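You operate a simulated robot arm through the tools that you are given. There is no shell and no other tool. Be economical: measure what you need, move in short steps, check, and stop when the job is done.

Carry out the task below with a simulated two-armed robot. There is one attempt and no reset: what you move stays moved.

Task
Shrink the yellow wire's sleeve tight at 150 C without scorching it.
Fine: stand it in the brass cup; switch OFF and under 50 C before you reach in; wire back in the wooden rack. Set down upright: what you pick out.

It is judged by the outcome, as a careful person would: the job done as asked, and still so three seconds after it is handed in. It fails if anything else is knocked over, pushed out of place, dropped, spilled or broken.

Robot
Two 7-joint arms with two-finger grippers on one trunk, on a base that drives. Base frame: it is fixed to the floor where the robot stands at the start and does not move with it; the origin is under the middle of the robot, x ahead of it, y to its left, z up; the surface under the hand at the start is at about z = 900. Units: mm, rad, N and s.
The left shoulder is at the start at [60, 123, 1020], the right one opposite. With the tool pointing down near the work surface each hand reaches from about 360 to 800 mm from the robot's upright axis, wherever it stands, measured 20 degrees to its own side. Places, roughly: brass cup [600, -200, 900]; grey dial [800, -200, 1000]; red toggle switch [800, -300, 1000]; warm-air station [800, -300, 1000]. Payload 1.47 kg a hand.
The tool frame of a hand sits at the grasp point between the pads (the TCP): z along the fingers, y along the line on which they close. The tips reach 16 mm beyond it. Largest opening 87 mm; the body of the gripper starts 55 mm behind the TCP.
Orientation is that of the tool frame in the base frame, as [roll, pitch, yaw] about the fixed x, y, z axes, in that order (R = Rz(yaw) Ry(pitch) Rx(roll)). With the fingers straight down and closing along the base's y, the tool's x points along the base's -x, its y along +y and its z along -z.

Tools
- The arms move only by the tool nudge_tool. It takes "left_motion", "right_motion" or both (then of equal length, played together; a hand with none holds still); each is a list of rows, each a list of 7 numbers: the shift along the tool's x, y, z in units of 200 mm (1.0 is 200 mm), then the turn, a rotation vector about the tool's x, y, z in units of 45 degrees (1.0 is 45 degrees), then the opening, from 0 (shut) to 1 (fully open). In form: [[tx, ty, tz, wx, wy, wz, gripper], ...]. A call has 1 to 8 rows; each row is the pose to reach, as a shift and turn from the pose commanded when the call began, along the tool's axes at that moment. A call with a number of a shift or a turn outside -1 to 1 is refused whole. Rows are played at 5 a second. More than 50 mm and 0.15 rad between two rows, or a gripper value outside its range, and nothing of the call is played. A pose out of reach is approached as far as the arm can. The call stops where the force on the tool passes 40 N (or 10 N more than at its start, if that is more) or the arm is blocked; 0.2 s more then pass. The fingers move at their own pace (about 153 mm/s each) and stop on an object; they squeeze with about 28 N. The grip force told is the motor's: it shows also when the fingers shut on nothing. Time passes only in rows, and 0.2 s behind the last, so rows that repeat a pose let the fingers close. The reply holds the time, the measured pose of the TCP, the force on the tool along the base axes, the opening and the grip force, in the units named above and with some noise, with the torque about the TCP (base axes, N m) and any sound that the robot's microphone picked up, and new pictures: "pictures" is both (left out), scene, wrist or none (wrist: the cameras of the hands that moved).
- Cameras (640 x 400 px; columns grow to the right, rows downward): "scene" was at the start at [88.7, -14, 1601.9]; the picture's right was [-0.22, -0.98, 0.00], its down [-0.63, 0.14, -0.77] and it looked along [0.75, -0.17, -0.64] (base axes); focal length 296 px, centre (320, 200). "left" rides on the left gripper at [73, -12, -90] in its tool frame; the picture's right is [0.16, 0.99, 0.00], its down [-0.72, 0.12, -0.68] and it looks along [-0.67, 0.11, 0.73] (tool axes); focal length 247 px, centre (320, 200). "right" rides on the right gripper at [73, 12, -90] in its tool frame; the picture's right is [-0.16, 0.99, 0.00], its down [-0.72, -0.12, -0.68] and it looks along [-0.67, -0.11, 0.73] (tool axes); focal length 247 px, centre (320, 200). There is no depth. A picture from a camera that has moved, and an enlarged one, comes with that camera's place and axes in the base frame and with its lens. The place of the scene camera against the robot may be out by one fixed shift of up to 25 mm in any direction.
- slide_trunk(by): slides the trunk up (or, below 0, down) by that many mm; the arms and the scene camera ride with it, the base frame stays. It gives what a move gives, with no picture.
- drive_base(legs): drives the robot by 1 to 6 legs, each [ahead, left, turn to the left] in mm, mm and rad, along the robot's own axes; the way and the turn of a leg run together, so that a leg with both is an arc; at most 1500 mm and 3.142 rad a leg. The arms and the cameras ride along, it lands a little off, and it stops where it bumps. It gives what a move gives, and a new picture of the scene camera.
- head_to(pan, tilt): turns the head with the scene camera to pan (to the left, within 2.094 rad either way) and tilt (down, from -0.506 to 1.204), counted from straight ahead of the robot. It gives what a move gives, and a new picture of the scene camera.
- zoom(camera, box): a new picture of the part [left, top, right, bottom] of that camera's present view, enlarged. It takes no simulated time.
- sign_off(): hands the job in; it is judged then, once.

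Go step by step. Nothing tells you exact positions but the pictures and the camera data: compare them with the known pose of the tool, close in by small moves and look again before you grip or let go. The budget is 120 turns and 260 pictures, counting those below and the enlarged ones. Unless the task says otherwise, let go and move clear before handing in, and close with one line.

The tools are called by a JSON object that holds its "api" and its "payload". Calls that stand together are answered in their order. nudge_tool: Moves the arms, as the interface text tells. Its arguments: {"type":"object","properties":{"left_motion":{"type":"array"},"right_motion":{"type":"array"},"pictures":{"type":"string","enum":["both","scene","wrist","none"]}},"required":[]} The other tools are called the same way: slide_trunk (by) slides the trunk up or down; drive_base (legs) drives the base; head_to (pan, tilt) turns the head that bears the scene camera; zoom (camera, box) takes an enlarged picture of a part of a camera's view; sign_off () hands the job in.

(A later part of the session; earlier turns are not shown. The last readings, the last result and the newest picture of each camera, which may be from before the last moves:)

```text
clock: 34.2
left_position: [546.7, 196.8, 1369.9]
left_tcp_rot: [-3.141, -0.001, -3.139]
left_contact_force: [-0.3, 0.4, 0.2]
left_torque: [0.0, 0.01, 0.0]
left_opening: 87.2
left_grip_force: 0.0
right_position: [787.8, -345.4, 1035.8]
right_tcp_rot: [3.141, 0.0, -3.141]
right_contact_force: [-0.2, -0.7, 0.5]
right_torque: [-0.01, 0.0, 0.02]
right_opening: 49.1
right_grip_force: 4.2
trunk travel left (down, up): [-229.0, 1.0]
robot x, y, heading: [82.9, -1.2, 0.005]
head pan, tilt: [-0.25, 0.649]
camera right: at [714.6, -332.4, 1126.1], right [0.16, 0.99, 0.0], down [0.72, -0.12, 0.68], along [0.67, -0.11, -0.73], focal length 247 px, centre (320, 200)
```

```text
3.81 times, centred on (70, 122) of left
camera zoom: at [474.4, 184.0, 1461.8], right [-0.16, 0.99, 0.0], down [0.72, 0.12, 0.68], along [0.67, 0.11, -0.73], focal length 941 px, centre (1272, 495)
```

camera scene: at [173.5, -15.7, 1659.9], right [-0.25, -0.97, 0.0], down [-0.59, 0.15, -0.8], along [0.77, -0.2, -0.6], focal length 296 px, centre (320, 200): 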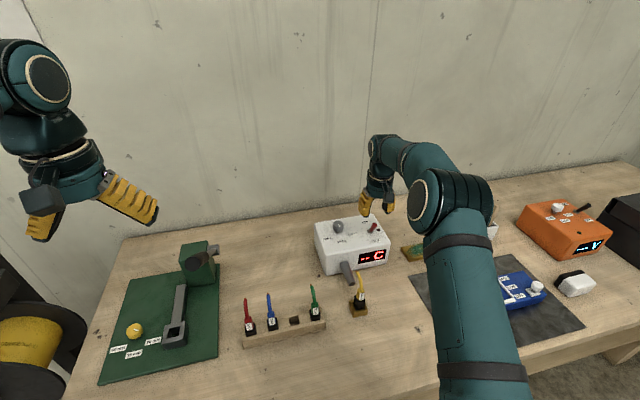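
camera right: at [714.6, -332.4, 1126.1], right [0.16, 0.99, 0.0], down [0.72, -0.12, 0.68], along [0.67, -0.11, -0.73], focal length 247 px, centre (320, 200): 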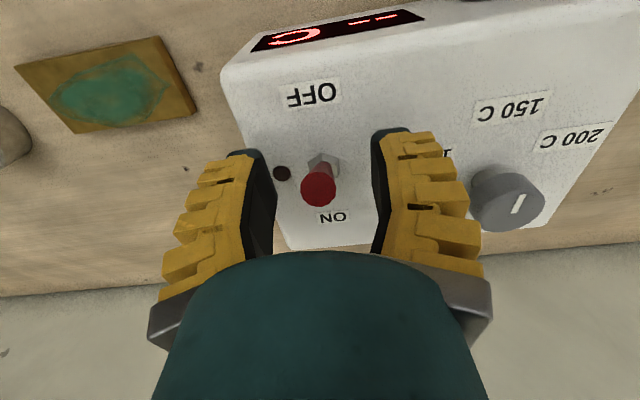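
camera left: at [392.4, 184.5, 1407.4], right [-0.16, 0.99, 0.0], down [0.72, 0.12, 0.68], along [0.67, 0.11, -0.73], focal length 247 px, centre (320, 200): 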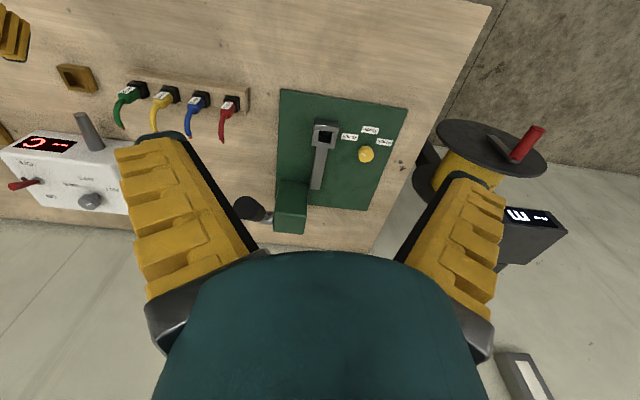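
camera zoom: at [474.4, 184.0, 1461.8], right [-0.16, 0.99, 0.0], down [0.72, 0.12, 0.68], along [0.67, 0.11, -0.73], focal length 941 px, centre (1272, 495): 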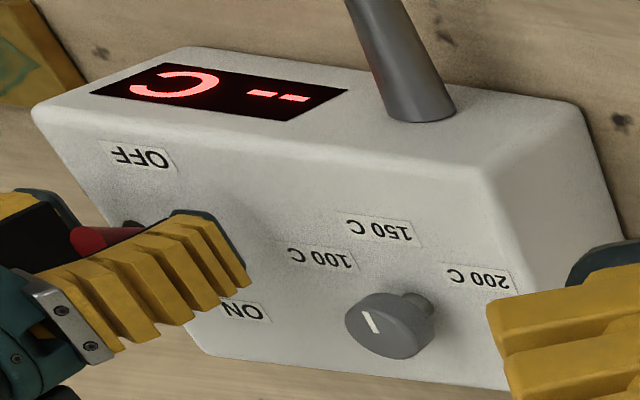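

The lever is centred between the fingers. Gripping it and pushing to ON.

{"api": "nudge_tool", "payload": {"right_motion": [[0, 0, 0, 0, 0, 0, 0.1], [0, 0, 0, 0, 0, 0, 0.0], [-0.04, 0, 0, 0, 0, 0, 0], [-0.08, 0, 0, 0, 0, 0, 0], [-0.12, 0, 0, 0, 0, 0, 0], [-0.16, 0, 0, 0, 0, 0, 0]], "pictures": "wrist"}}

{"api": "zoom", "payload": {"camera": "left", "box": [0, 30, 180, 175]}}

```text
clock: 35.6
left_position: [544.1, 197.0, 1372.3]
left_tcp_rot: [-3.141, 0.004, -3.14]
left_contact_force: [-0.1, 1.0, 0.4]
left_torque: [-0.01, 0.0, 0.0]
left_opening: 86.7
left_grip_force: 0.1
right_position: [816.5, -344.0, 1037.7]
right_tcp_rot: [3.14, -0.001, -3.141]
right_contact_force: [-25.9, 5.9, 1.8]
right_torque: [0.01, 1.01, 0.02]
right_opening: 11.2
right_grip_force: 30.2
trunk travel left (down, up): [-229.0, 1.0]
robot x, y, heading: [84.7, 1.4, 0.001]
head pan, tilt: [-0.25, 0.649]
camera right: at [744.4, -332.6, 1126.9], right [0.16, 0.99, 0.0], down [0.72, -0.12, 0.68], along [0.67, -0.11, -0.73], focal length 247 px, centre (320, 200)
```

right: 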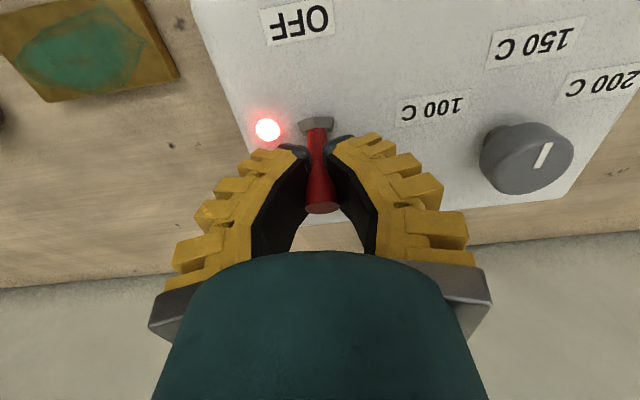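

```text
2.76 times, centred on (90, 102) of left
camera zoom: at [471.4, 184.8, 1462.5], right [-0.16, 0.99, 0.0], down [0.72, 0.12, 0.68], along [0.67, 0.11, -0.73], focal length 681 px, centre (954, 469)
```

zoom: 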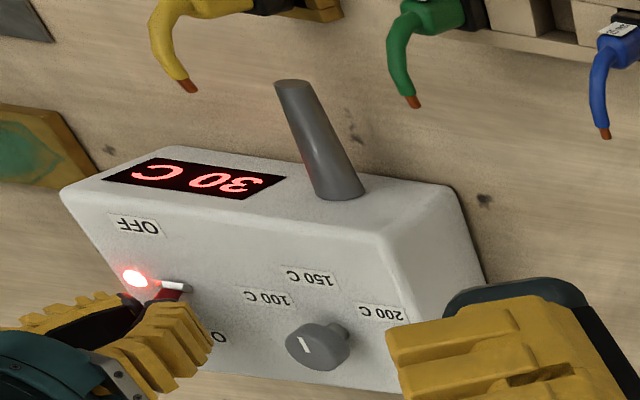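

It's ON: LED lit, display 30 C. I'll open the fingers, keep them around the lever, and watch the display and wire.

{"api": "nudge_tool", "payload": {"right_motion": [[0.01, 0, 0, 0, 0, 0, 0.3], [0.01, 0, 0, 0, 0, 0, 0.4], [0.01, 0, 0, 0, 0, 0, 0.4], [0.01, 0, 0, 0, 0, 0, 0.4], [0.01, 0, 0, 0, 0, 0, 0.4]], "pictures": "none"}}

{"api": "zoom", "payload": {"camera": "left", "box": [0, 20, 180, 175]}}

{"api": "zoom", "payload": {"camera": "scene", "box": [330, 240, 400, 325]}}

```text
clock: 36.8
left_position: [547.3, 196.2, 1371.9]
left_tcp_rot: [-3.14, 0.0, -3.141]
left_contact_force: [-0.9, 0.3, 0.3]
left_torque: [-0.01, 0.02, 0.0]
left_opening: 87.0
left_grip_force: 0.0
right_position: [818.6, -345.2, 1034.8]
right_tcp_rot: [3.141, -0.002, -3.141]
right_contact_force: [0.7, -1.0, -1.2]
right_torque: [-0.02, 0.0, -0.01]
right_opening: 40.7
right_grip_force: 4.5
trunk travel left (down, up): [-229.0, 1.0]
robot x, y, heading: [83.8, 3.2, 0.0]
head pan, tilt: [-0.25, 0.649]
```

```text
2.58 times, centred on (90, 98) of left
camera zoom: at [475.0, 183.7, 1461.6], right [-0.16, 0.99, 0.0], down [0.72, 0.12, 0.68], along [0.67, 0.11, -0.73], focal length 637 px, centre (914, 464)
```

zoom: 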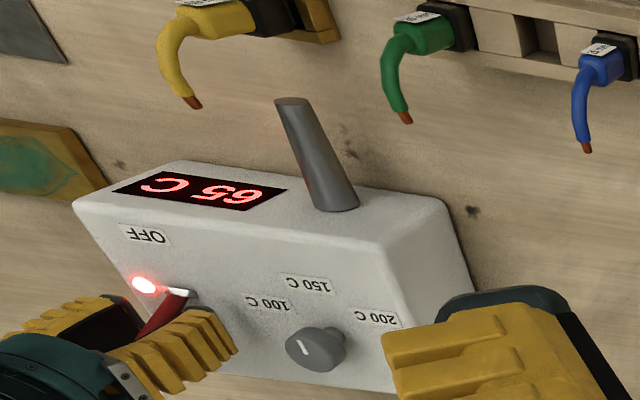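

```text
4.71 times, centred on (365, 282) of scene
camera zoom: at [173.4, -16.5, 1659.9], right [-0.25, -0.97, 0.0], down [-0.59, 0.15, -0.8], along [0.77, -0.2, -0.6], focal length 1391 px, centre (108, -188)
```

zoom: 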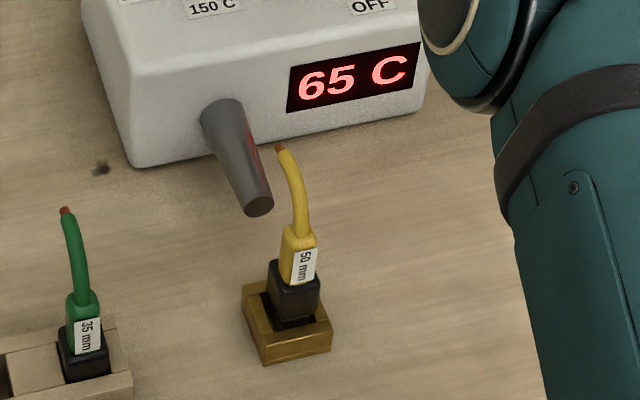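

Already 65 C after about 1.5 s. Continuing in short waits with the scene view showing both display and wire.

{"api": "nudge_tool", "payload": {"right_motion": [[0, 0, 0, 0, 0, 0, 0.4], [0, 0, 0, 0, 0, 0, 0.4], [0, 0, 0, 0, 0, 0, 0.4], [0, 0, 0, 0, 0, 0, 0.4], [0, 0, 0, 0, 0, 0, 0.4], [0, 0, 0, 0, 0, 0, 0.4]], "pictures": "none"}}

{"api": "zoom", "payload": {"camera": "scene", "box": [330, 240, 400, 325]}}

```text
clock: 38.2
left_position: [547.2, 196.6, 1371.8]
left_tcp_rot: [-3.141, 0.001, 3.141]
left_contact_force: [-0.3, 0.2, -0.3]
left_torque: [-0.03, -0.03, 0.01]
left_opening: 87.0
left_grip_force: 0.0
right_position: [818.3, -345.5, 1035.0]
right_tcp_rot: [3.14, 0.0, 3.141]
right_contact_force: [0.1, 0.3, -0.7]
right_torque: [-0.02, 0.02, 0.02]
right_opening: 40.7
right_grip_force: 5.2
trunk travel left (down, up): [-229.0, 1.0]
robot x, y, heading: [80.5, -3.0, 0.001]
head pan, tilt: [-0.25, 0.649]
```

```text
4.71 times, centred on (365, 282) of scene
camera zoom: at [173.1, -16.4, 1659.9], right [-0.25, -0.97, 0.0], down [-0.59, 0.15, -0.8], along [0.77, -0.2, -0.6], focal length 1391 px, centre (108, -188)
```

zoom: 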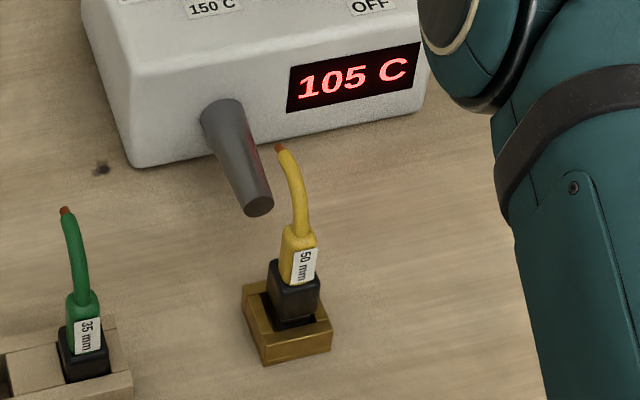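

{"api": "nudge_tool", "payload": {"right_motion": [[0, 0, 0, 0, 0, 0, 0.4], [0, 0, 0, 0, 0, 0, 0.4], [0, 0, 0, 0, 0, 0, 0.4], [0, 0, 0, 0, 0, 0, 0.4], [0, 0, 0, 0, 0, 0, 0.4], [0, 0, 0, 0, 0, 0, 0.4]], "pictures": "none"}}

{"api": "zoom", "payload": {"camera": "scene", "box": [330, 240, 400, 325]}}

```text
clock: 39.6
left_position: [548.3, 196.6, 1371.2]
left_tcp_rot: [3.141, -0.001, 3.141]
left_contact_force: [0.2, 0.7, 0.8]
left_torque: [0.01, 0.02, -0.02]
left_opening: 87.0
left_grip_force: 0.1
right_position: [818.6, -345.6, 1035.1]
right_tcp_rot: [3.141, -0.001, 3.141]
right_contact_force: [0.4, -0.1, 0.7]
right_torque: [0.01, 0.01, 0.0]
right_opening: 40.9
right_grip_force: 4.2
trunk travel left (down, up): [-229.0, 1.0]
robot x, y, heading: [86.5, -2.2, -0.0]
head pan, tilt: [-0.25, 0.649]
```

```text
4.71 times, centred on (365, 282) of scene
camera zoom: at [173.1, -16.4, 1659.9], right [-0.25, -0.97, 0.0], down [-0.59, 0.15, -0.8], along [0.77, -0.2, -0.6], focal length 1391 px, centre (108, -188)
```

zoom: 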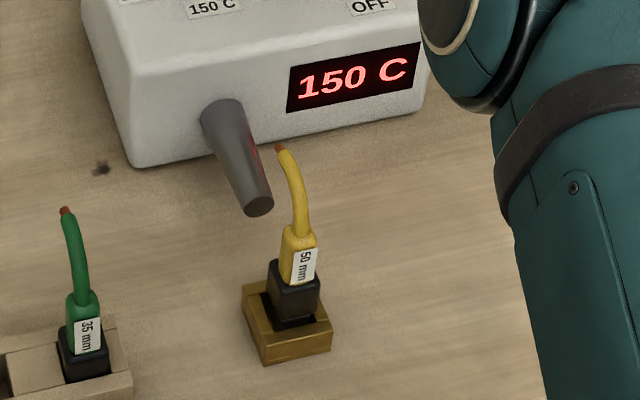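

150 C reached; the sleeve still looks loose (unchanged). Continuing in short waits.

{"api": "nudge_tool", "payload": {"right_motion": [[0, 0, 0, 0, 0, 0, 0.4], [0, 0, 0, 0, 0, 0, 0.4], [0, 0, 0, 0, 0, 0, 0.4], [0, 0, 0, 0, 0, 0, 0.4], [0, 0, 0, 0, 0, 0, 0.4]], "pictures": "none"}}

{"api": "zoom", "payload": {"camera": "scene", "box": [345, 250, 400, 320]}}

```text
clock: 40.8
left_position: [547.4, 197.3, 1371.3]
left_tcp_rot: [3.14, 0.0, -3.141]
left_contact_force: [0.2, 0.5, 0.3]
left_torque: [-0.02, 0.04, 0.0]
left_opening: 86.9
left_grip_force: 0.0
right_position: [818.5, -345.9, 1034.7]
right_tcp_rot: [-3.141, 0.0, 3.141]
right_contact_force: [0.4, 0.0, 0.0]
right_torque: [0.02, 0.03, 0.0]
right_opening: 40.6
right_grip_force: 4.6
trunk travel left (down, up): [-229.0, 1.0]
robot x, y, heading: [83.8, -0.8, -0.004]
head pan, tilt: [-0.25, 0.649]
```

```text
5.71 times, centred on (372, 285) of scene
camera zoom: at [173.1, -16.4, 1659.9], right [-0.25, -0.97, 0.0], down [-0.59, 0.15, -0.8], along [0.77, -0.2, -0.6], focal length 1689 px, centre (20, -286)
```

zoom: 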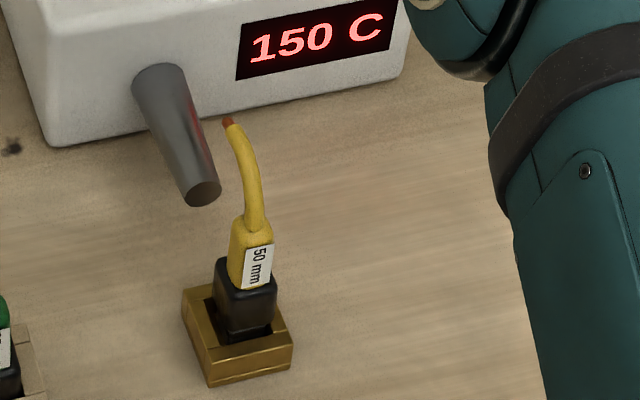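

{"api": "nudge_tool", "payload": {"right_motion": [[0, 0, 0, 0, 0, 0, 0.4], [0, 0, 0, 0, 0, 0, 0.4], [0, 0, 0, 0, 0, 0, 0.4], [0, 0, 0, 0, 0, 0, 0.4], [0, 0, 0, 0, 0, 0, 0.4]], "pictures": "none"}}

{"api": "zoom", "payload": {"camera": "scene", "box": [345, 250, 400, 320]}}

{"api": "zoom", "payload": {"camera": "left", "box": [30, 0, 130, 75]}}

```text
clock: 42.0
left_position: [547.1, 196.2, 1371.6]
left_tcp_rot: [-3.141, -0.001, -3.141]
left_contact_force: [0.6, 0.2, 0.0]
left_torque: [-0.03, 0.0, 0.0]
left_opening: 87.0
left_grip_force: 0.1
right_position: [817.2, -346.0, 1035.1]
right_tcp_rot: [-3.142, -0.001, -3.141]
right_contact_force: [0.2, -0.8, -0.3]
right_torque: [-0.02, 0.0, -0.01]
right_opening: 40.7
right_grip_force: 4.2
trunk travel left (down, up): [-229.0, 1.0]
robot x, y, heading: [81.8, -1.0, 0.005]
head pan, tilt: [-0.25, 0.649]
```

```text
5.71 times, centred on (372, 285) of scene
camera zoom: at [173.1, -16.4, 1659.9], right [-0.25, -0.97, 0.0], down [-0.59, 0.15, -0.8], along [0.77, -0.2, -0.6], focal length 1689 px, centre (20, -286)
```

zoom: 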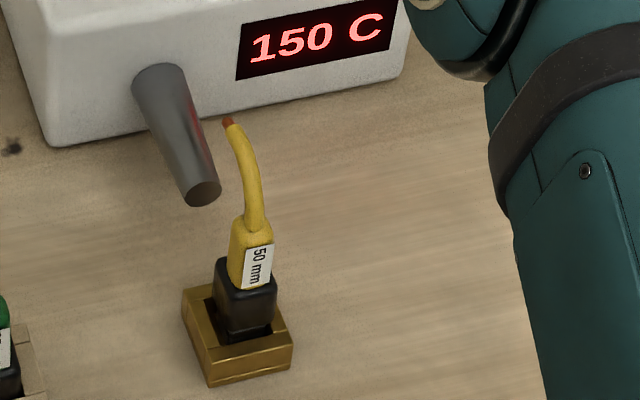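

```text
5.33 times, centred on (80, 38) of left
camera zoom: at [474.7, 183.8, 1461.7], right [-0.16, 0.99, 0.0], down [0.72, 0.12, 0.68], along [0.67, 0.11, -0.73], focal length 1317 px, centre (1600, 1067)
```

zoom: 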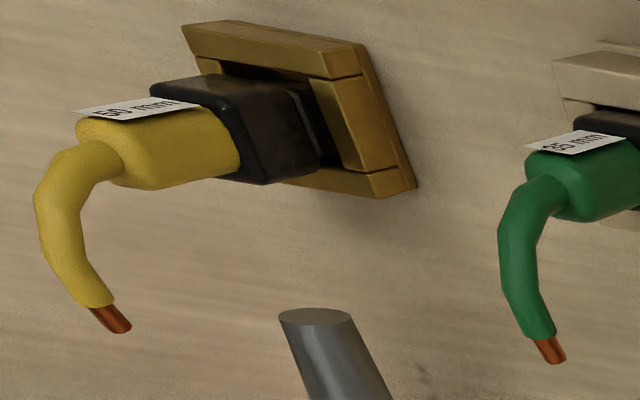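

No visible change yet at 150 C; continuing in short waits.

{"api": "nudge_tool", "payload": {"right_motion": [[0, 0, 0, 0, 0, 0, 0.4], [0, 0, 0, 0, 0, 0, 0.4], [0, 0, 0, 0, 0, 0, 0.4], [0, 0, 0, 0, 0, 0, 0.4], [0, 0, 0, 0, 0, 0, 0.4]], "pictures": "none"}}

{"api": "zoom", "payload": {"camera": "left", "box": [0, 0, 160, 120]}}

```text
clock: 43.2
left_position: [547.3, 196.9, 1371.1]
left_tcp_rot: [-3.141, 0.0, 3.141]
left_contact_force: [0.4, 0.4, 0.8]
left_torque: [0.02, -0.01, 0.01]
left_opening: 87.3
left_grip_force: 0.0
right_position: [818.0, -346.6, 1035.9]
right_tcp_rot: [-3.141, 0.0, 3.141]
right_contact_force: [0.7, 1.5, -0.6]
right_torque: [0.0, -0.02, -0.02]
right_opening: 40.8
right_grip_force: 3.9
trunk travel left (down, up): [-229.0, 1.0]
robot x, y, heading: [81.2, 2.1, 0.002]
head pan, tilt: [-0.25, 0.649]
```

```text
3.33 times, centred on (80, 60) of left
camera zoom: at [474.7, 183.8, 1461.7], right [-0.16, 0.99, 0.0], down [0.72, 0.12, 0.68], along [0.67, 0.11, -0.73], focal length 823 px, centre (1120, 667)
```

zoom: 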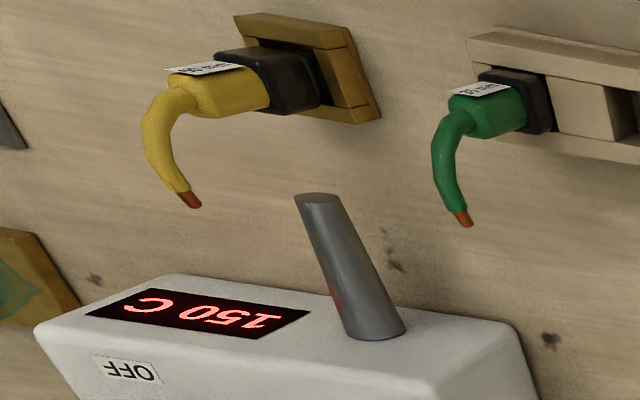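

{"api": "nudge_tool", "payload": {"right_motion": [[0, 0, 0, 0, 0, 0, 0.4], [0, 0, 0, 0, 0, 0, 0.4], [0, 0, 0, 0, 0, 0, 0.4], [0, 0, 0, 0, 0, 0, 0.4], [0, 0, 0, 0, 0, 0, 0.4], [0, 0, 0, 0, 0, 0, 0.4]], "pictures": "none"}}

{"api": "zoom", "payload": {"camera": "left", "box": [30, 0, 130, 75]}}

{"api": "zoom", "payload": {"camera": "scene", "box": [345, 250, 400, 320]}}

```text
clock: 44.6
left_position: [547.1, 196.4, 1371.2]
left_tcp_rot: [3.14, -0.001, 3.141]
left_contact_force: [-0.6, 0.8, 0.6]
left_torque: [0.0, -0.02, -0.01]
left_opening: 87.0
left_grip_force: 0.1
right_position: [817.5, -346.1, 1035.6]
right_tcp_rot: [-3.141, 0.001, 3.141]
right_contact_force: [-1.2, -0.7, 0.1]
right_torque: [-0.02, 0.01, 0.0]
right_opening: 40.7
right_grip_force: 4.5
trunk travel left (down, up): [-229.0, 1.0]
robot x, y, heading: [84.2, 0.7, -0.0]
head pan, tilt: [-0.25, 0.649]
```

```text
5.33 times, centred on (80, 38) of left
camera zoom: at [474.8, 183.8, 1461.7], right [-0.16, 0.99, 0.0], down [0.72, 0.12, 0.68], along [0.67, 0.11, -0.73], focal length 1317 px, centre (1600, 1067)
```

zoom: 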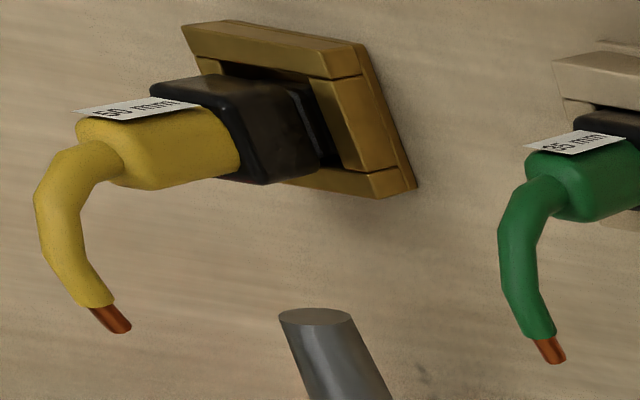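

```text
5.71 times, centred on (372, 285) of scene
camera zoom: at [173.1, -16.4, 1659.9], right [-0.25, -0.97, 0.0], down [-0.59, 0.15, -0.8], along [0.77, -0.2, -0.6], focal length 1689 px, centre (20, -286)
```

zoom: 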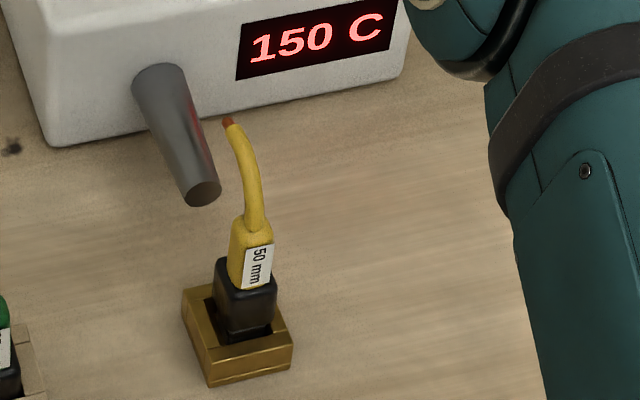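

Geometry check: the nozzle blows horizontally at z≈946, right at the black sleeve. I keep waiting and watching.

{"api": "nudge_tool", "payload": {"right_motion": [[0, 0, 0, 0, 0, 0, 0.4], [0, 0, 0, 0, 0, 0, 0.4], [0, 0, 0, 0, 0, 0, 0.4], [0, 0, 0, 0, 0, 0, 0.4], [0, 0, 0, 0, 0, 0, 0.4], [0, 0, 0, 0, 0, 0, 0.4]], "pictures": "none"}}

{"api": "zoom", "payload": {"camera": "left", "box": [30, 0, 130, 75]}}

```text
clock: 46.0
left_position: [546.2, 195.6, 1372.1]
left_tcp_rot: [-3.141, -0.002, -3.142]
left_contact_force: [1.0, 0.3, -0.3]
left_torque: [-0.01, 0.02, 0.0]
left_opening: 87.0
left_grip_force: 0.0
right_position: [817.9, -344.6, 1035.1]
right_tcp_rot: [3.14, -0.001, 3.141]
right_contact_force: [0.0, -0.3, 0.3]
right_torque: [-0.03, 0.02, -0.03]
right_opening: 40.6
right_grip_force: 5.0
trunk travel left (down, up): [-229.0, 1.0]
robot x, y, heading: [80.0, 0.1, -0.004]
head pan, tilt: [-0.25, 0.649]
```

```text
5.33 times, centred on (80, 38) of left
camera zoom: at [474.8, 183.8, 1461.7], right [-0.16, 0.99, 0.0], down [0.72, 0.12, 0.68], along [0.67, 0.11, -0.73], focal length 1317 px, centre (1600, 1067)
```

zoom: 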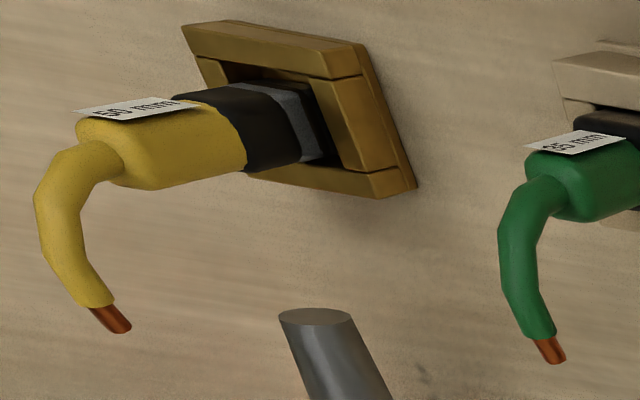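

The black sleeve has shrunk tight around the joint with no scorching. Switching OFF at once.

{"api": "nudge_tool", "payload": {"right_motion": [[0, 0, 0, 0, 0, 0, 0.0], [0.05, 0, 0, 0, 0, 0, 0], [0.11, 0, 0, 0, 0, 0, 0], [0.165, 0, 0, 0, 0, 0, 0], [0.165, 0, 0, 0, 0, 0, 0]], "pictures": "wrist"}}

{"api": "zoom", "payload": {"camera": "left", "box": [0, 0, 180, 150]}}

```text
clock: 47.2
left_position: [549.3, 197.9, 1370.0]
left_tcp_rot: [-3.14, -0.002, -3.14]
left_contact_force: [0.6, 0.8, 0.2]
left_torque: [0.01, 0.0, -0.02]
left_opening: 87.0
left_grip_force: 0.2
right_position: [788.4, -344.1, 1036.1]
right_tcp_rot: [-3.141, 0.003, -3.141]
right_contact_force: [28.7, 7.3, 6.1]
right_torque: [0.03, -0.83, -0.01]
right_opening: 10.7
right_grip_force: 29.7
trunk travel left (down, up): [-229.0, 1.0]
robot x, y, heading: [83.3, -0.7, 0.001]
head pan, tilt: [-0.25, 0.649]
camera right: at [715.5, -332.6, 1125.5], right [0.16, 0.99, 0.0], down [0.72, -0.12, 0.68], along [0.67, -0.11, -0.73], focal length 247 px, centre (320, 200)
```

right: 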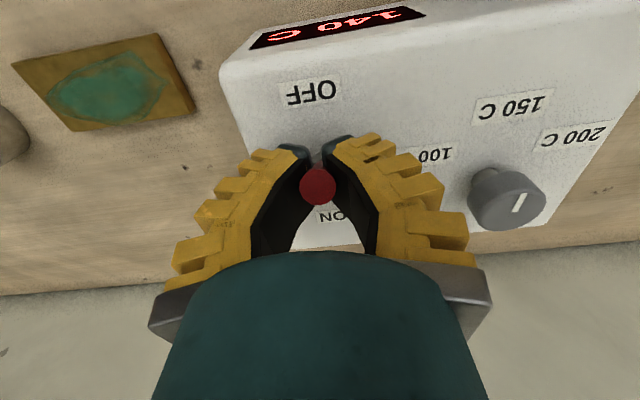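

```text
2.67 times, centred on (90, 75) of left
camera zoom: at [477.7, 185.3, 1460.7], right [-0.16, 0.99, 0.0], down [0.72, 0.12, 0.68], along [0.67, 0.11, -0.73], focal length 659 px, centre (933, 533)
```

zoom: 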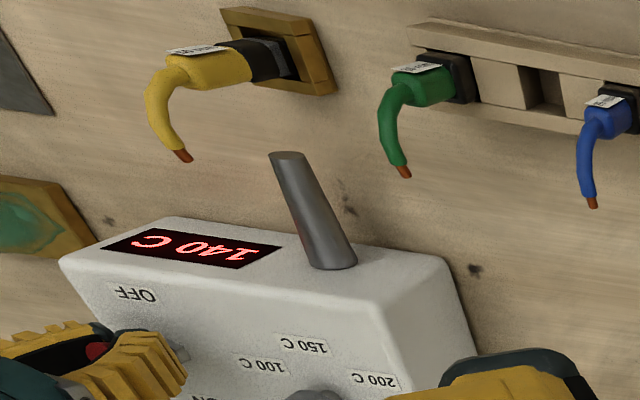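

OFF: LED dark, 140 C and falling. Releasing the lever and lifting clear; then I'll drive back while it cools.

{"api": "nudge_tool", "payload": {"right_motion": [[-0.01, 0, 0, 0, 0, 0, 0.3], [-0.01, 0, 0, 0, 0, 0, 0.5], [-0.01, 0, -0.2, 0, 0, 0, 0.5], [-0.01, 0, -0.4, 0, 0, 0, 0.5], [-0.01, 0, -0.6, 0, 0, 0, 0.5], [-0.01, 0, -0.8, 0, 0, 0, 0.5]], "pictures": "none"}}

{"api": "zoom", "payload": {"camera": "left", "box": [0, 0, 180, 180]}}

{"api": "drive_base", "payload": {"legs": [[-80, 0, 0]]}}

```text
clock: 48.6
left_position: [546.3, 197.3, 1371.4]
left_tcp_rot: [3.14, 0.0, -3.139]
left_contact_force: [0.2, 0.2, -0.2]
left_torque: [0.01, 0.01, 0.01]
left_opening: 87.0
left_grip_force: 0.1
right_position: [786.0, -345.6, 1196.2]
right_tcp_rot: [3.14, 0.001, 3.141]
right_contact_force: [0.2, 0.6, 0.5]
right_torque: [0.01, 0.01, 0.06]
right_opening: 49.3
right_grip_force: 4.2
trunk travel left (down, up): [-229.0, 1.0]
robot x, y, heading: [84.7, 5.0, -0.003]
head pan, tilt: [-0.25, 0.649]
```

```text
2.22 times, centred on (90, 90) of left
camera zoom: at [474.4, 184.1, 1461.8], right [-0.16, 0.99, 0.0], down [0.72, 0.12, 0.68], along [0.67, 0.11, -0.73], focal length 549 px, centre (831, 444)
```

zoom: 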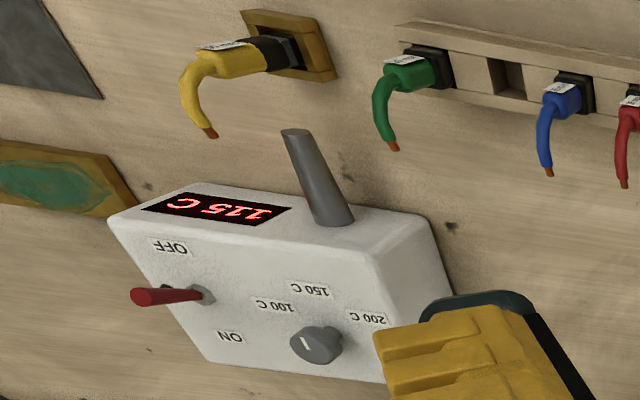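

```text
clock: 49.7
left_position: [464.4, 196.5, 1371.4]
left_tcp_rot: [3.141, 0.002, -3.141]
left_contact_force: [-0.7, 0.5, 0.1]
left_torque: [0.06, -0.04, 0.0]
left_opening: 86.9
left_grip_force: 0.0
right_position: [704.3, -344.1, 1197.6]
right_tcp_rot: [3.141, 0.002, -3.141]
right_contact_force: [-0.5, -0.3, -0.6]
right_torque: [0.0, -0.03, 0.0]
right_opening: 49.2
right_grip_force: 4.0
trunk travel left (down, up): [-229.0, 1.0]
robot x, y, heading: [0.5, 4.0, -0.003]
head pan, tilt: [-0.25, 0.649]
camera scene: at [90.8, -16.4, 1660.0], right [-0.24, -0.97, 0.0], down [-0.59, 0.15, -0.8], along [0.77, -0.2, -0.6], focal length 296 px, centre (320, 200)
```

scene: 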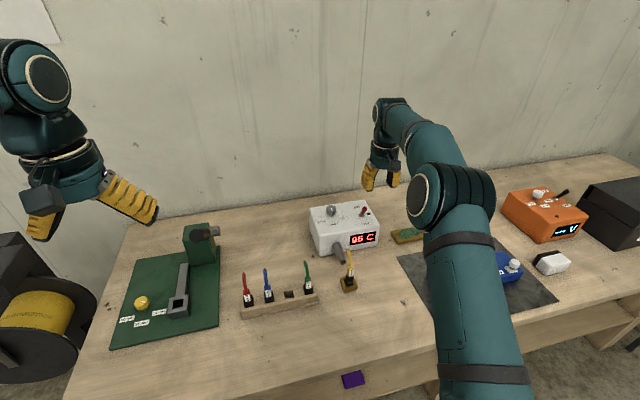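

Now 96 C and falling. Lowering the trunk back to its original height while it cools, the hand staying away.

{"api": "slide_trunk", "payload": {"by": -54}}

{"api": "nudge_tool", "payload": {"right_motion": [[0, 0, -0.1, 0, 0, 0, 0.5], [0, 0, -0.2, 0, 0, 0, 0.5], [0, 0, -0.2, 0, 0, 0, 0.5], [0, 0, -0.2, 0, 0, 0, 0.5], [0, 0, -0.2, 0, 0, 0, 0.5], [0, 0, -0.2, 0, 0, 0, 0.5], [0, 0, -0.2, 0, 0, 0, 0.5]], "pictures": "none"}}

{"api": "zoom", "payload": {"camera": "scene", "box": [300, 180, 400, 290]}}

```text
clock: 50.7
left_position: [465.7, 196.7, 1317.4]
left_tcp_rot: [3.14, -0.001, -3.14]
left_contact_force: [-0.4, 0.1, -0.9]
left_torque: [-0.01, 0.0, -0.02]
left_opening: 87.0
left_grip_force: 0.1
right_position: [705.2, -344.6, 1142.9]
right_tcp_rot: [3.14, 0.0, 3.14]
right_contact_force: [-0.7, -0.2, -0.6]
right_torque: [0.02, -0.03, 0.01]
right_opening: 49.1
right_grip_force: 4.3
trunk travel left (down, up): [-175.0, 55.0]
robot x, y, heading: [0.0, -2.1, -0.001]
head pan, tilt: [-0.25, 0.649]
```

```text
clock: 52.3
left_position: [465.9, 196.6, 1316.9]
left_tcp_rot: [3.141, 0.0, -3.14]
left_contact_force: [0.2, 0.7, 0.7]
left_torque: [0.02, -0.01, -0.01]
left_opening: 86.9
left_grip_force: 0.1
right_position: [706.7, -344.1, 1182.1]
right_tcp_rot: [-3.14, 0.002, -3.141]
right_contact_force: [-0.1, -0.6, 0.2]
right_torque: [-0.02, 0.01, 0.03]
right_opening: 49.4
right_grip_force: 3.9
trunk travel left (down, up): [-175.0, 55.0]
robot x, y, heading: [0.4, -2.5, 0.003]
head pan, tilt: [-0.25, 0.649]
```

```text
3.64 times, centred on (350, 235) of scene
camera zoom: at [91.9, -16.4, 1605.9], right [-0.24, -0.97, 0.0], down [-0.59, 0.15, -0.8], along [0.77, -0.2, -0.6], focal length 1075 px, centre (211, 73)
```

zoom: 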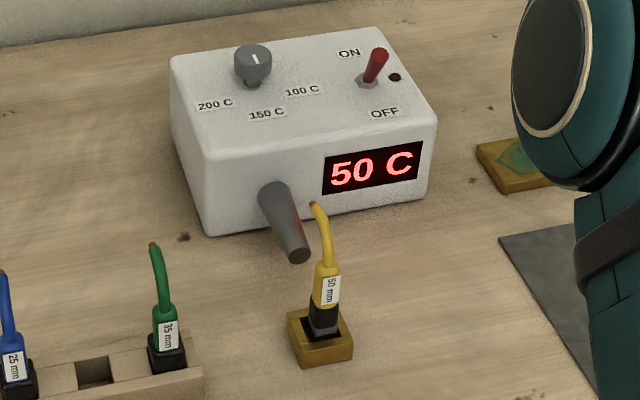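

50 C now, needs to be lower. I'll retract the hand well to the side of the cup and tilt it 45° again while it cools further.

{"api": "nudge_tool", "payload": {"right_motion": [[0.14, 0, 0, 0, -0.143, 0, 0.45], [0.28, 0, 0.03, 0, -0.286, 0, 0.45], [0.43, 0, 0.07, 0, -0.429, 0, 0.45], [0.57, 0, 0.12, 0, -0.571, 0, 0.45], [0.71, 0, 0.18, 0, -0.714, 0, 0.45], [0.85, 0, 0.25, 0, -0.857, 0, 0.45], [1.0, 0, 0.32, 0, -1, 0, 0.45], [1.0, 0, 0.32, 0, -1, 0, 0.45]], "pictures": "none"}}

{"api": "zoom", "payload": {"camera": "scene", "box": [300, 180, 400, 290]}}

```text
clock: 54.1
left_position: [465.4, 197.9, 1317.0]
left_tcp_rot: [3.141, -0.001, -3.141]
left_contact_force: [-0.2, 0.6, -0.5]
left_torque: [0.0, 0.01, 0.01]
left_opening: 86.8
left_grip_force: 0.1
right_position: [504.9, -343.7, 1117.9]
right_tcp_rot: [3.141, 0.785, -3.14]
right_contact_force: [0.2, 0.7, 0.4]
right_torque: [0.0, -0.01, -0.03]
right_opening: 45.0
right_grip_force: 4.0
trunk travel left (down, up): [-175.0, 55.0]
robot x, y, heading: [2.5, -3.4, -0.001]
head pan, tilt: [-0.25, 0.649]
```

```text
3.64 times, centred on (350, 235) of scene
camera zoom: at [92.6, -16.0, 1605.9], right [-0.24, -0.97, 0.0], down [-0.59, 0.15, -0.8], along [0.77, -0.2, -0.6], focal length 1075 px, centre (211, 73)
```

zoom: 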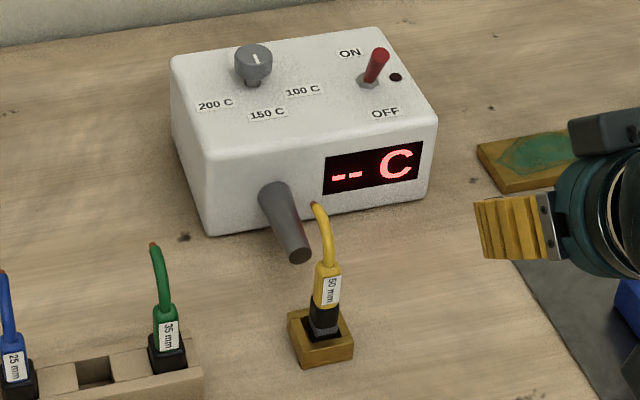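

Display shows "--": cooled below 50 C, and it's OFF. Moving to the pre-grasp in front of the wire.

{"api": "nudge_tool", "payload": {"right_motion": [[0, 0.2, 0.05, 0, 0, 0, 0.45], [0.02, 0.4, 0.15, 0, 0, 0, 0.45], [0.05, 0.51, 0.3, 0, 0, 0, 0.45], [0.08, 0.51, 0.45, 0, 0, 0, 0.45], [0.099, 0.51, 0.573, 0, 0, 0, 0.45], [0.099, 0.51, 0.573, 0, 0, 0, 0.45]], "pictures": "wrist"}}

{"api": "zoom", "payload": {"camera": "left", "box": [0, 30, 140, 130]}}

```text
clock: 55.5
left_position: [464.4, 197.2, 1316.6]
left_tcp_rot: [3.141, 0.001, -3.139]
left_contact_force: [0.7, -0.9, -0.8]
left_torque: [-0.02, 0.01, -0.01]
left_opening: 87.0
left_grip_force: 0.1
right_position: [573.1, -242.9, 1023.5]
right_tcp_rot: [3.14, 0.786, -3.141]
right_contact_force: [0.5, -1.0, -0.4]
right_torque: [0.0, -0.01, -0.01]
right_opening: 44.8
right_grip_force: 4.1
trunk travel left (down, up): [-175.0, 55.0]
robot x, y, heading: [2.1, -2.9, 0.002]
head pan, tilt: [-0.25, 0.649]
camera right: at [458.9, -230.8, 1035.7], right [0.11, 0.99, 0.11], down [0.03, -0.12, 0.99], along [0.99, -0.11, -0.04], focal length 247 px, centre (320, 200)
```

right: 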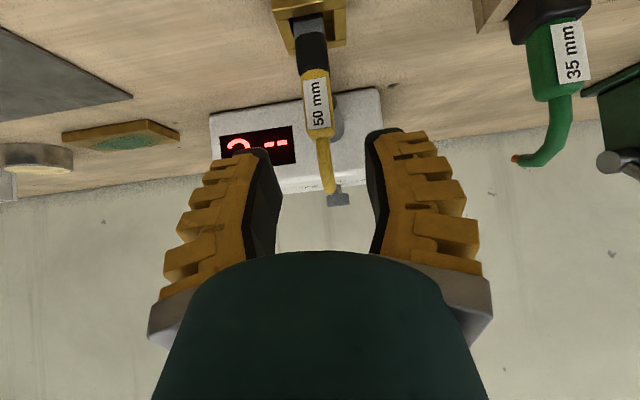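

```text
4.00 times, centred on (70, 80) of left
camera zoom: at [392.6, 184.2, 1407.9], right [-0.16, 0.99, 0.0], down [0.72, 0.12, 0.68], along [0.67, 0.11, -0.73], focal length 988 px, centre (1320, 680)
```

zoom: 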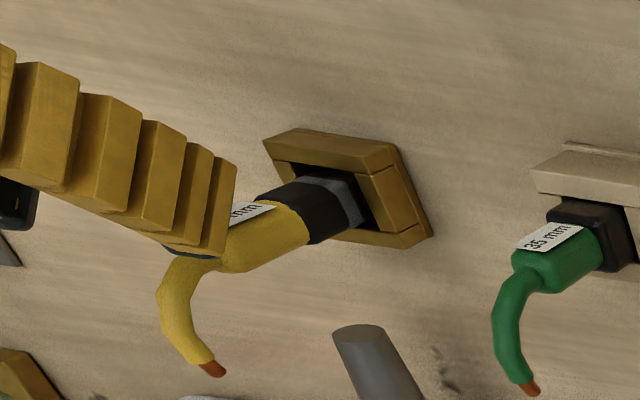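

Aligned; the yellow boot spans about z 947–991. Advancing and gripping its middle, a little lower than before.

{"api": "nudge_tool", "payload": {"right_motion": [[0, 0, 0.11, 0, 0, 0, 0.45], [0.006, 0, 0.22, 0, 0, 0, 0.45], [0.012, 0, 0.323, 0, 0, 0, 0.45], [0.012, 0, 0.323, 0, 0, 0, 0.3], [0.012, 0, 0.323, 0, 0, 0, 0.1], [0.012, 0, 0.323, 0, 0, 0, 0], [0.012, 0, 0.323, 0, 0, 0, 0]], "pictures": "wrist"}}

```text
clock: 57.1
left_position: [464.3, 197.5, 1317.2]
left_tcp_rot: [3.14, 0.001, -3.138]
left_contact_force: [-0.1, -0.3, -0.8]
left_torque: [0.04, -0.02, -0.01]
left_opening: 86.9
left_grip_force: 0.0
right_position: [617.9, -241.8, 976.3]
right_tcp_rot: [-3.141, 0.788, 3.14]
right_contact_force: [-1.8, -1.9, 8.2]
right_torque: [-0.04, 0.16, -0.01]
right_opening: 10.0
right_grip_force: 27.9
trunk travel left (down, up): [-175.0, 55.0]
robot x, y, heading: [5.0, 4.0, 0.001]
head pan, tilt: [-0.25, 0.649]
camera right: at [502.8, -229.4, 988.7], right [0.11, 0.99, 0.11], down [0.03, -0.12, 0.99], along [0.99, -0.11, -0.04], focal length 247 px, centre (320, 200)
```

right: 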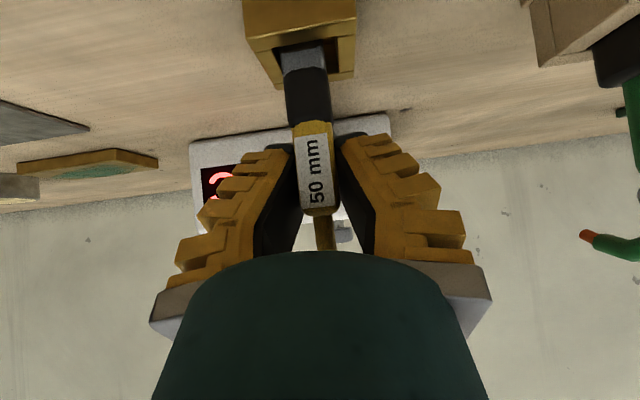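

Gripped. Lifting straight up, slowly at first.

{"api": "nudge_tool", "payload": {"right_motion": [[-0.03, 0, -0.03, 0, 0, 0, 0], [-0.06, 0, -0.06, 0, 0, 0, 0], [-0.12, 0, -0.12, 0, 0, 0, 0], [-0.22, 0, -0.22, 0, 0, 0, 0], [-0.32, 0, -0.32, 0, 0, 0, 0], [-0.42, 0, -0.42, 0, 0, 0, 0], [-0.5, 0, -0.5, 0, 0, 0, 0]], "pictures": "wrist"}}

{"api": "zoom", "payload": {"camera": "left", "box": [0, 20, 240, 200]}}

```text
clock: 58.7
left_position: [464.8, 197.1, 1316.9]
left_tcp_rot: [3.141, 0.0, -3.139]
left_contact_force: [0.0, 0.5, 0.1]
left_torque: [0.0, 0.01, -0.03]
left_opening: 87.1
left_grip_force: 0.1
right_position: [616.5, -243.5, 1118.4]
right_tcp_rot: [3.141, 0.789, 3.141]
right_contact_force: [-0.1, -0.1, -0.2]
right_torque: [0.02, -0.02, -0.01]
right_opening: 7.5
right_grip_force: 28.4
trunk travel left (down, up): [-175.0, 55.0]
robot x, y, heading: [1.2, 1.7, 0.004]
head pan, tilt: [-0.25, 0.649]
camera right: at [501.0, -231.1, 1130.6], right [0.11, 0.99, 0.11], down [0.03, -0.12, 0.99], along [0.99, -0.11, -0.04], focal length 247 px, centre (320, 200)
```

right: 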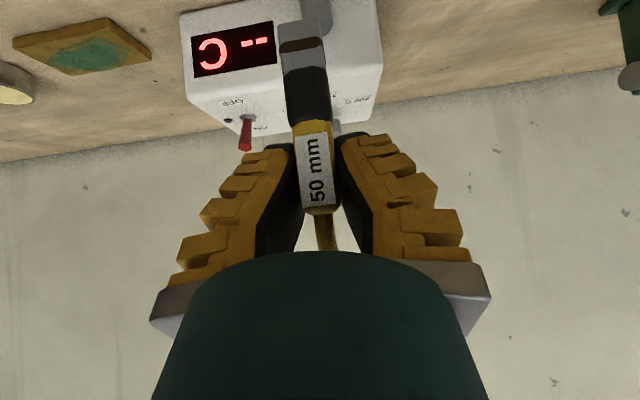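

```text
2.22 times, centred on (120, 110) of left
camera zoom: at [392.9, 184.5, 1407.7], right [-0.16, 0.99, 0.0], down [0.72, 0.12, 0.68], along [0.67, 0.11, -0.73], focal length 549 px, centre (764, 400)
```

zoom: 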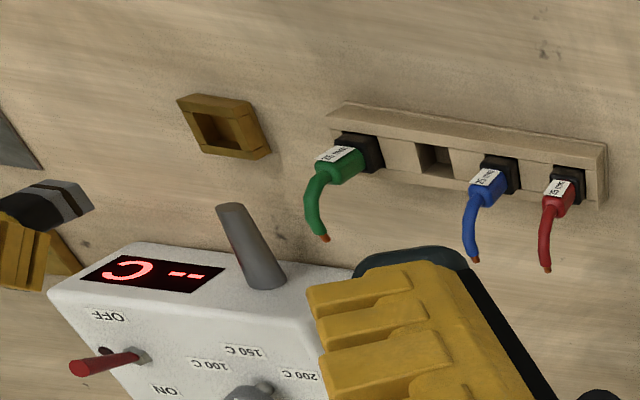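

The wire is out and the cup unmoved. Moving over to the empty rack slot at this height (tang bottom about z 1052, above the green tip).

{"api": "nudge_tool", "payload": {"right_motion": [[0, 0.2, 0, 0, 0, 0, 0], [0, 0.4, 0, 0, 0, 0, 0], [0, 0.6, 0, 0, 0, 0, 0], [0, 0.8, 0, 0, 0, 0, 0], [0, 0.915, 0, 0, 0, 0, 0], [0, 0.915, 0, 0, 0, 0, 0]], "pictures": "wrist"}}

{"api": "zoom", "payload": {"camera": "left", "box": [120, 50, 220, 125]}}

{"api": "zoom", "payload": {"camera": "scene", "box": [240, 240, 330, 330]}}

```text
clock: 60.1
left_position: [464.9, 196.8, 1317.6]
left_tcp_rot: [-3.14, 0.002, -3.141]
left_contact_force: [0.4, -0.2, 0.6]
left_torque: [0.03, 0.0, -0.01]
left_opening: 86.8
left_grip_force: 0.1
right_position: [617.5, -59.7, 1116.0]
right_tcp_rot: [3.139, 0.784, -3.141]
right_contact_force: [0.3, 0.3, -0.3]
right_torque: [0.0, -0.02, -0.04]
right_opening: 7.3
right_grip_force: 28.4
trunk travel left (down, up): [-175.0, 55.0]
robot x, y, heading: [1.5, -2.7, 0.001]
head pan, tilt: [-0.25, 0.649]
camera right: at [503.2, -46.9, 1129.0], right [0.11, 0.99, 0.11], down [0.03, -0.12, 0.99], along [0.99, -0.11, -0.04], focal length 247 px, centre (320, 200)
```

right: 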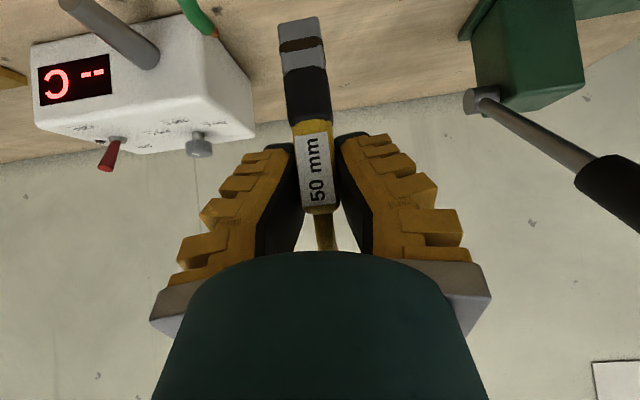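

```text
5.33 times, centred on (170, 88) of left
camera zoom: at [393.4, 183.7, 1407.7], right [-0.16, 0.99, 0.0], down [0.72, 0.12, 0.68], along [0.67, 0.11, -0.73], focal length 1317 px, centre (1120, 800)
```

zoom: 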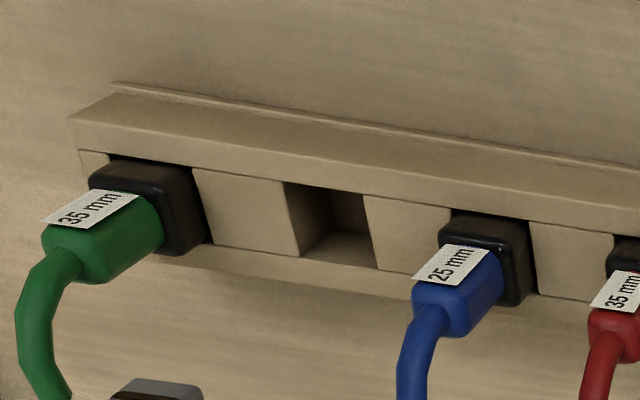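

```text
4.44 times, centred on (285, 285) of scene
camera zoom: at [92.0, -16.8, 1605.9], right [-0.24, -0.97, 0.0], down [-0.59, 0.15, -0.8], along [0.77, -0.19, -0.6], focal length 1314 px, centre (476, -178)
```

zoom: 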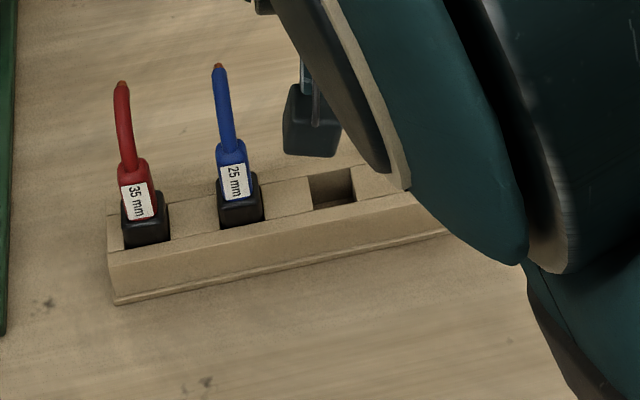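

The empty slot's centre is about [605, -63], with the rack top at z≈928. Correcting x by -8.5 and y by -2, and lowering to about 12 mm above the rack to check.

{"api": "nudge_tool", "payload": {"right_motion": [[0.1, -0.006, 0.07, 0, 0, 0, 0], [0.2, -0.0115, 0.15, 0, 0, 0, 0], [0.32, -0.0115, 0.26, 0, 0, 0, 0], [0.415, -0.0115, 0.355, 0, 0, 0, 0], [0.415, -0.0115, 0.355, 0, 0, 0, 0]], "pictures": "wrist"}}

{"api": "zoom", "payload": {"camera": "left", "box": [130, 50, 210, 110]}}

{"api": "zoom", "payload": {"camera": "right", "box": [230, 0, 400, 110]}}

{"api": "zoom", "payload": {"camera": "scene", "box": [260, 260, 330, 320]}}

```text
clock: 61.3
left_position: [466.2, 196.4, 1319.1]
left_tcp_rot: [3.141, 0.0, -3.141]
left_contact_force: [-0.1, -0.3, 0.6]
left_torque: [0.01, -0.04, 0.01]
left_opening: 87.1
left_grip_force: 0.0
right_position: [608.8, -62.0, 1007.6]
right_tcp_rot: [3.139, 0.785, -3.141]
right_contact_force: [-0.2, 0.2, -0.9]
right_torque: [-0.01, 0.01, -0.03]
right_opening: 7.6
right_grip_force: 28.2
trunk travel left (down, up): [-175.0, 55.0]
robot x, y, heading: [-0.6, 0.8, -0.002]
head pan, tilt: [-0.25, 0.649]
camera right: at [494.7, -50.6, 1020.7], right [0.11, 0.99, 0.11], down [0.03, -0.12, 0.99], along [0.99, -0.11, -0.04], focal length 247 px, centre (320, 200)
```

right: 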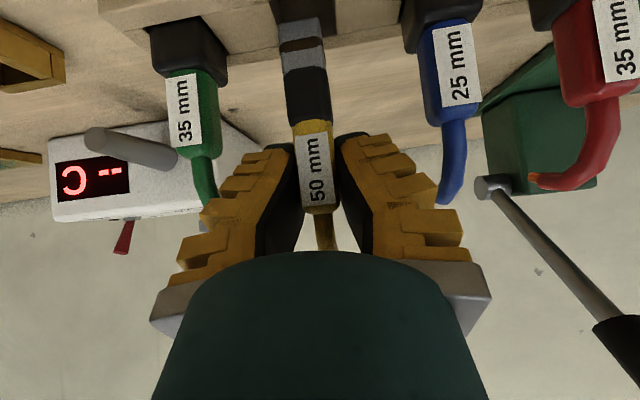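

```text
6.67 times, centred on (170, 80) of left
camera zoom: at [392.9, 184.1, 1407.8], right [-0.16, 0.99, 0.0], down [0.72, 0.12, 0.68], along [0.67, 0.11, -0.73], focal length 1646 px, centre (1320, 1000)
```

zoom: 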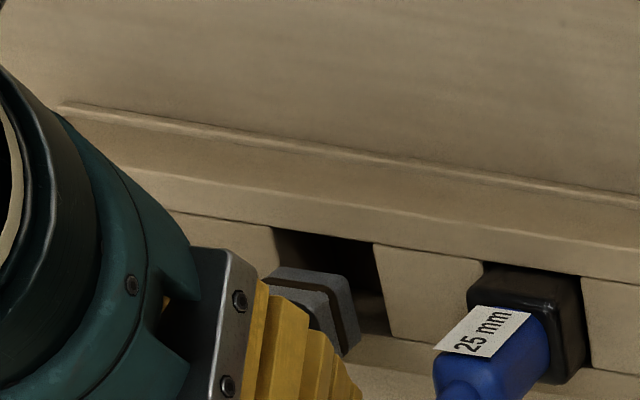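

```text
3.64 times, centred on (315, 55) of right
camera zoom: at [494.7, -50.6, 1020.7], right [0.11, 0.99, 0.11], down [0.03, -0.12, 0.99], along [0.99, -0.11, -0.04], focal length 898 px, centre (338, 727)
```

zoom: 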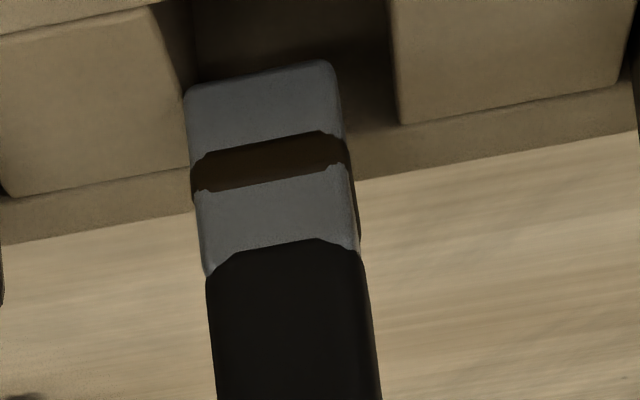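

```text
6.67 times, centred on (295, 290) of scene
camera zoom: at [91.5, -16.4, 1606.0], right [-0.24, -0.97, 0.0], down [-0.59, 0.15, -0.8], along [0.77, -0.2, -0.6], focal length 1970 px, centre (487, -400)
```

zoom: 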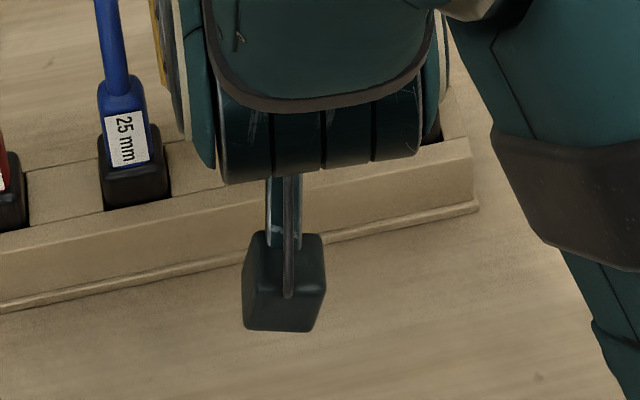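

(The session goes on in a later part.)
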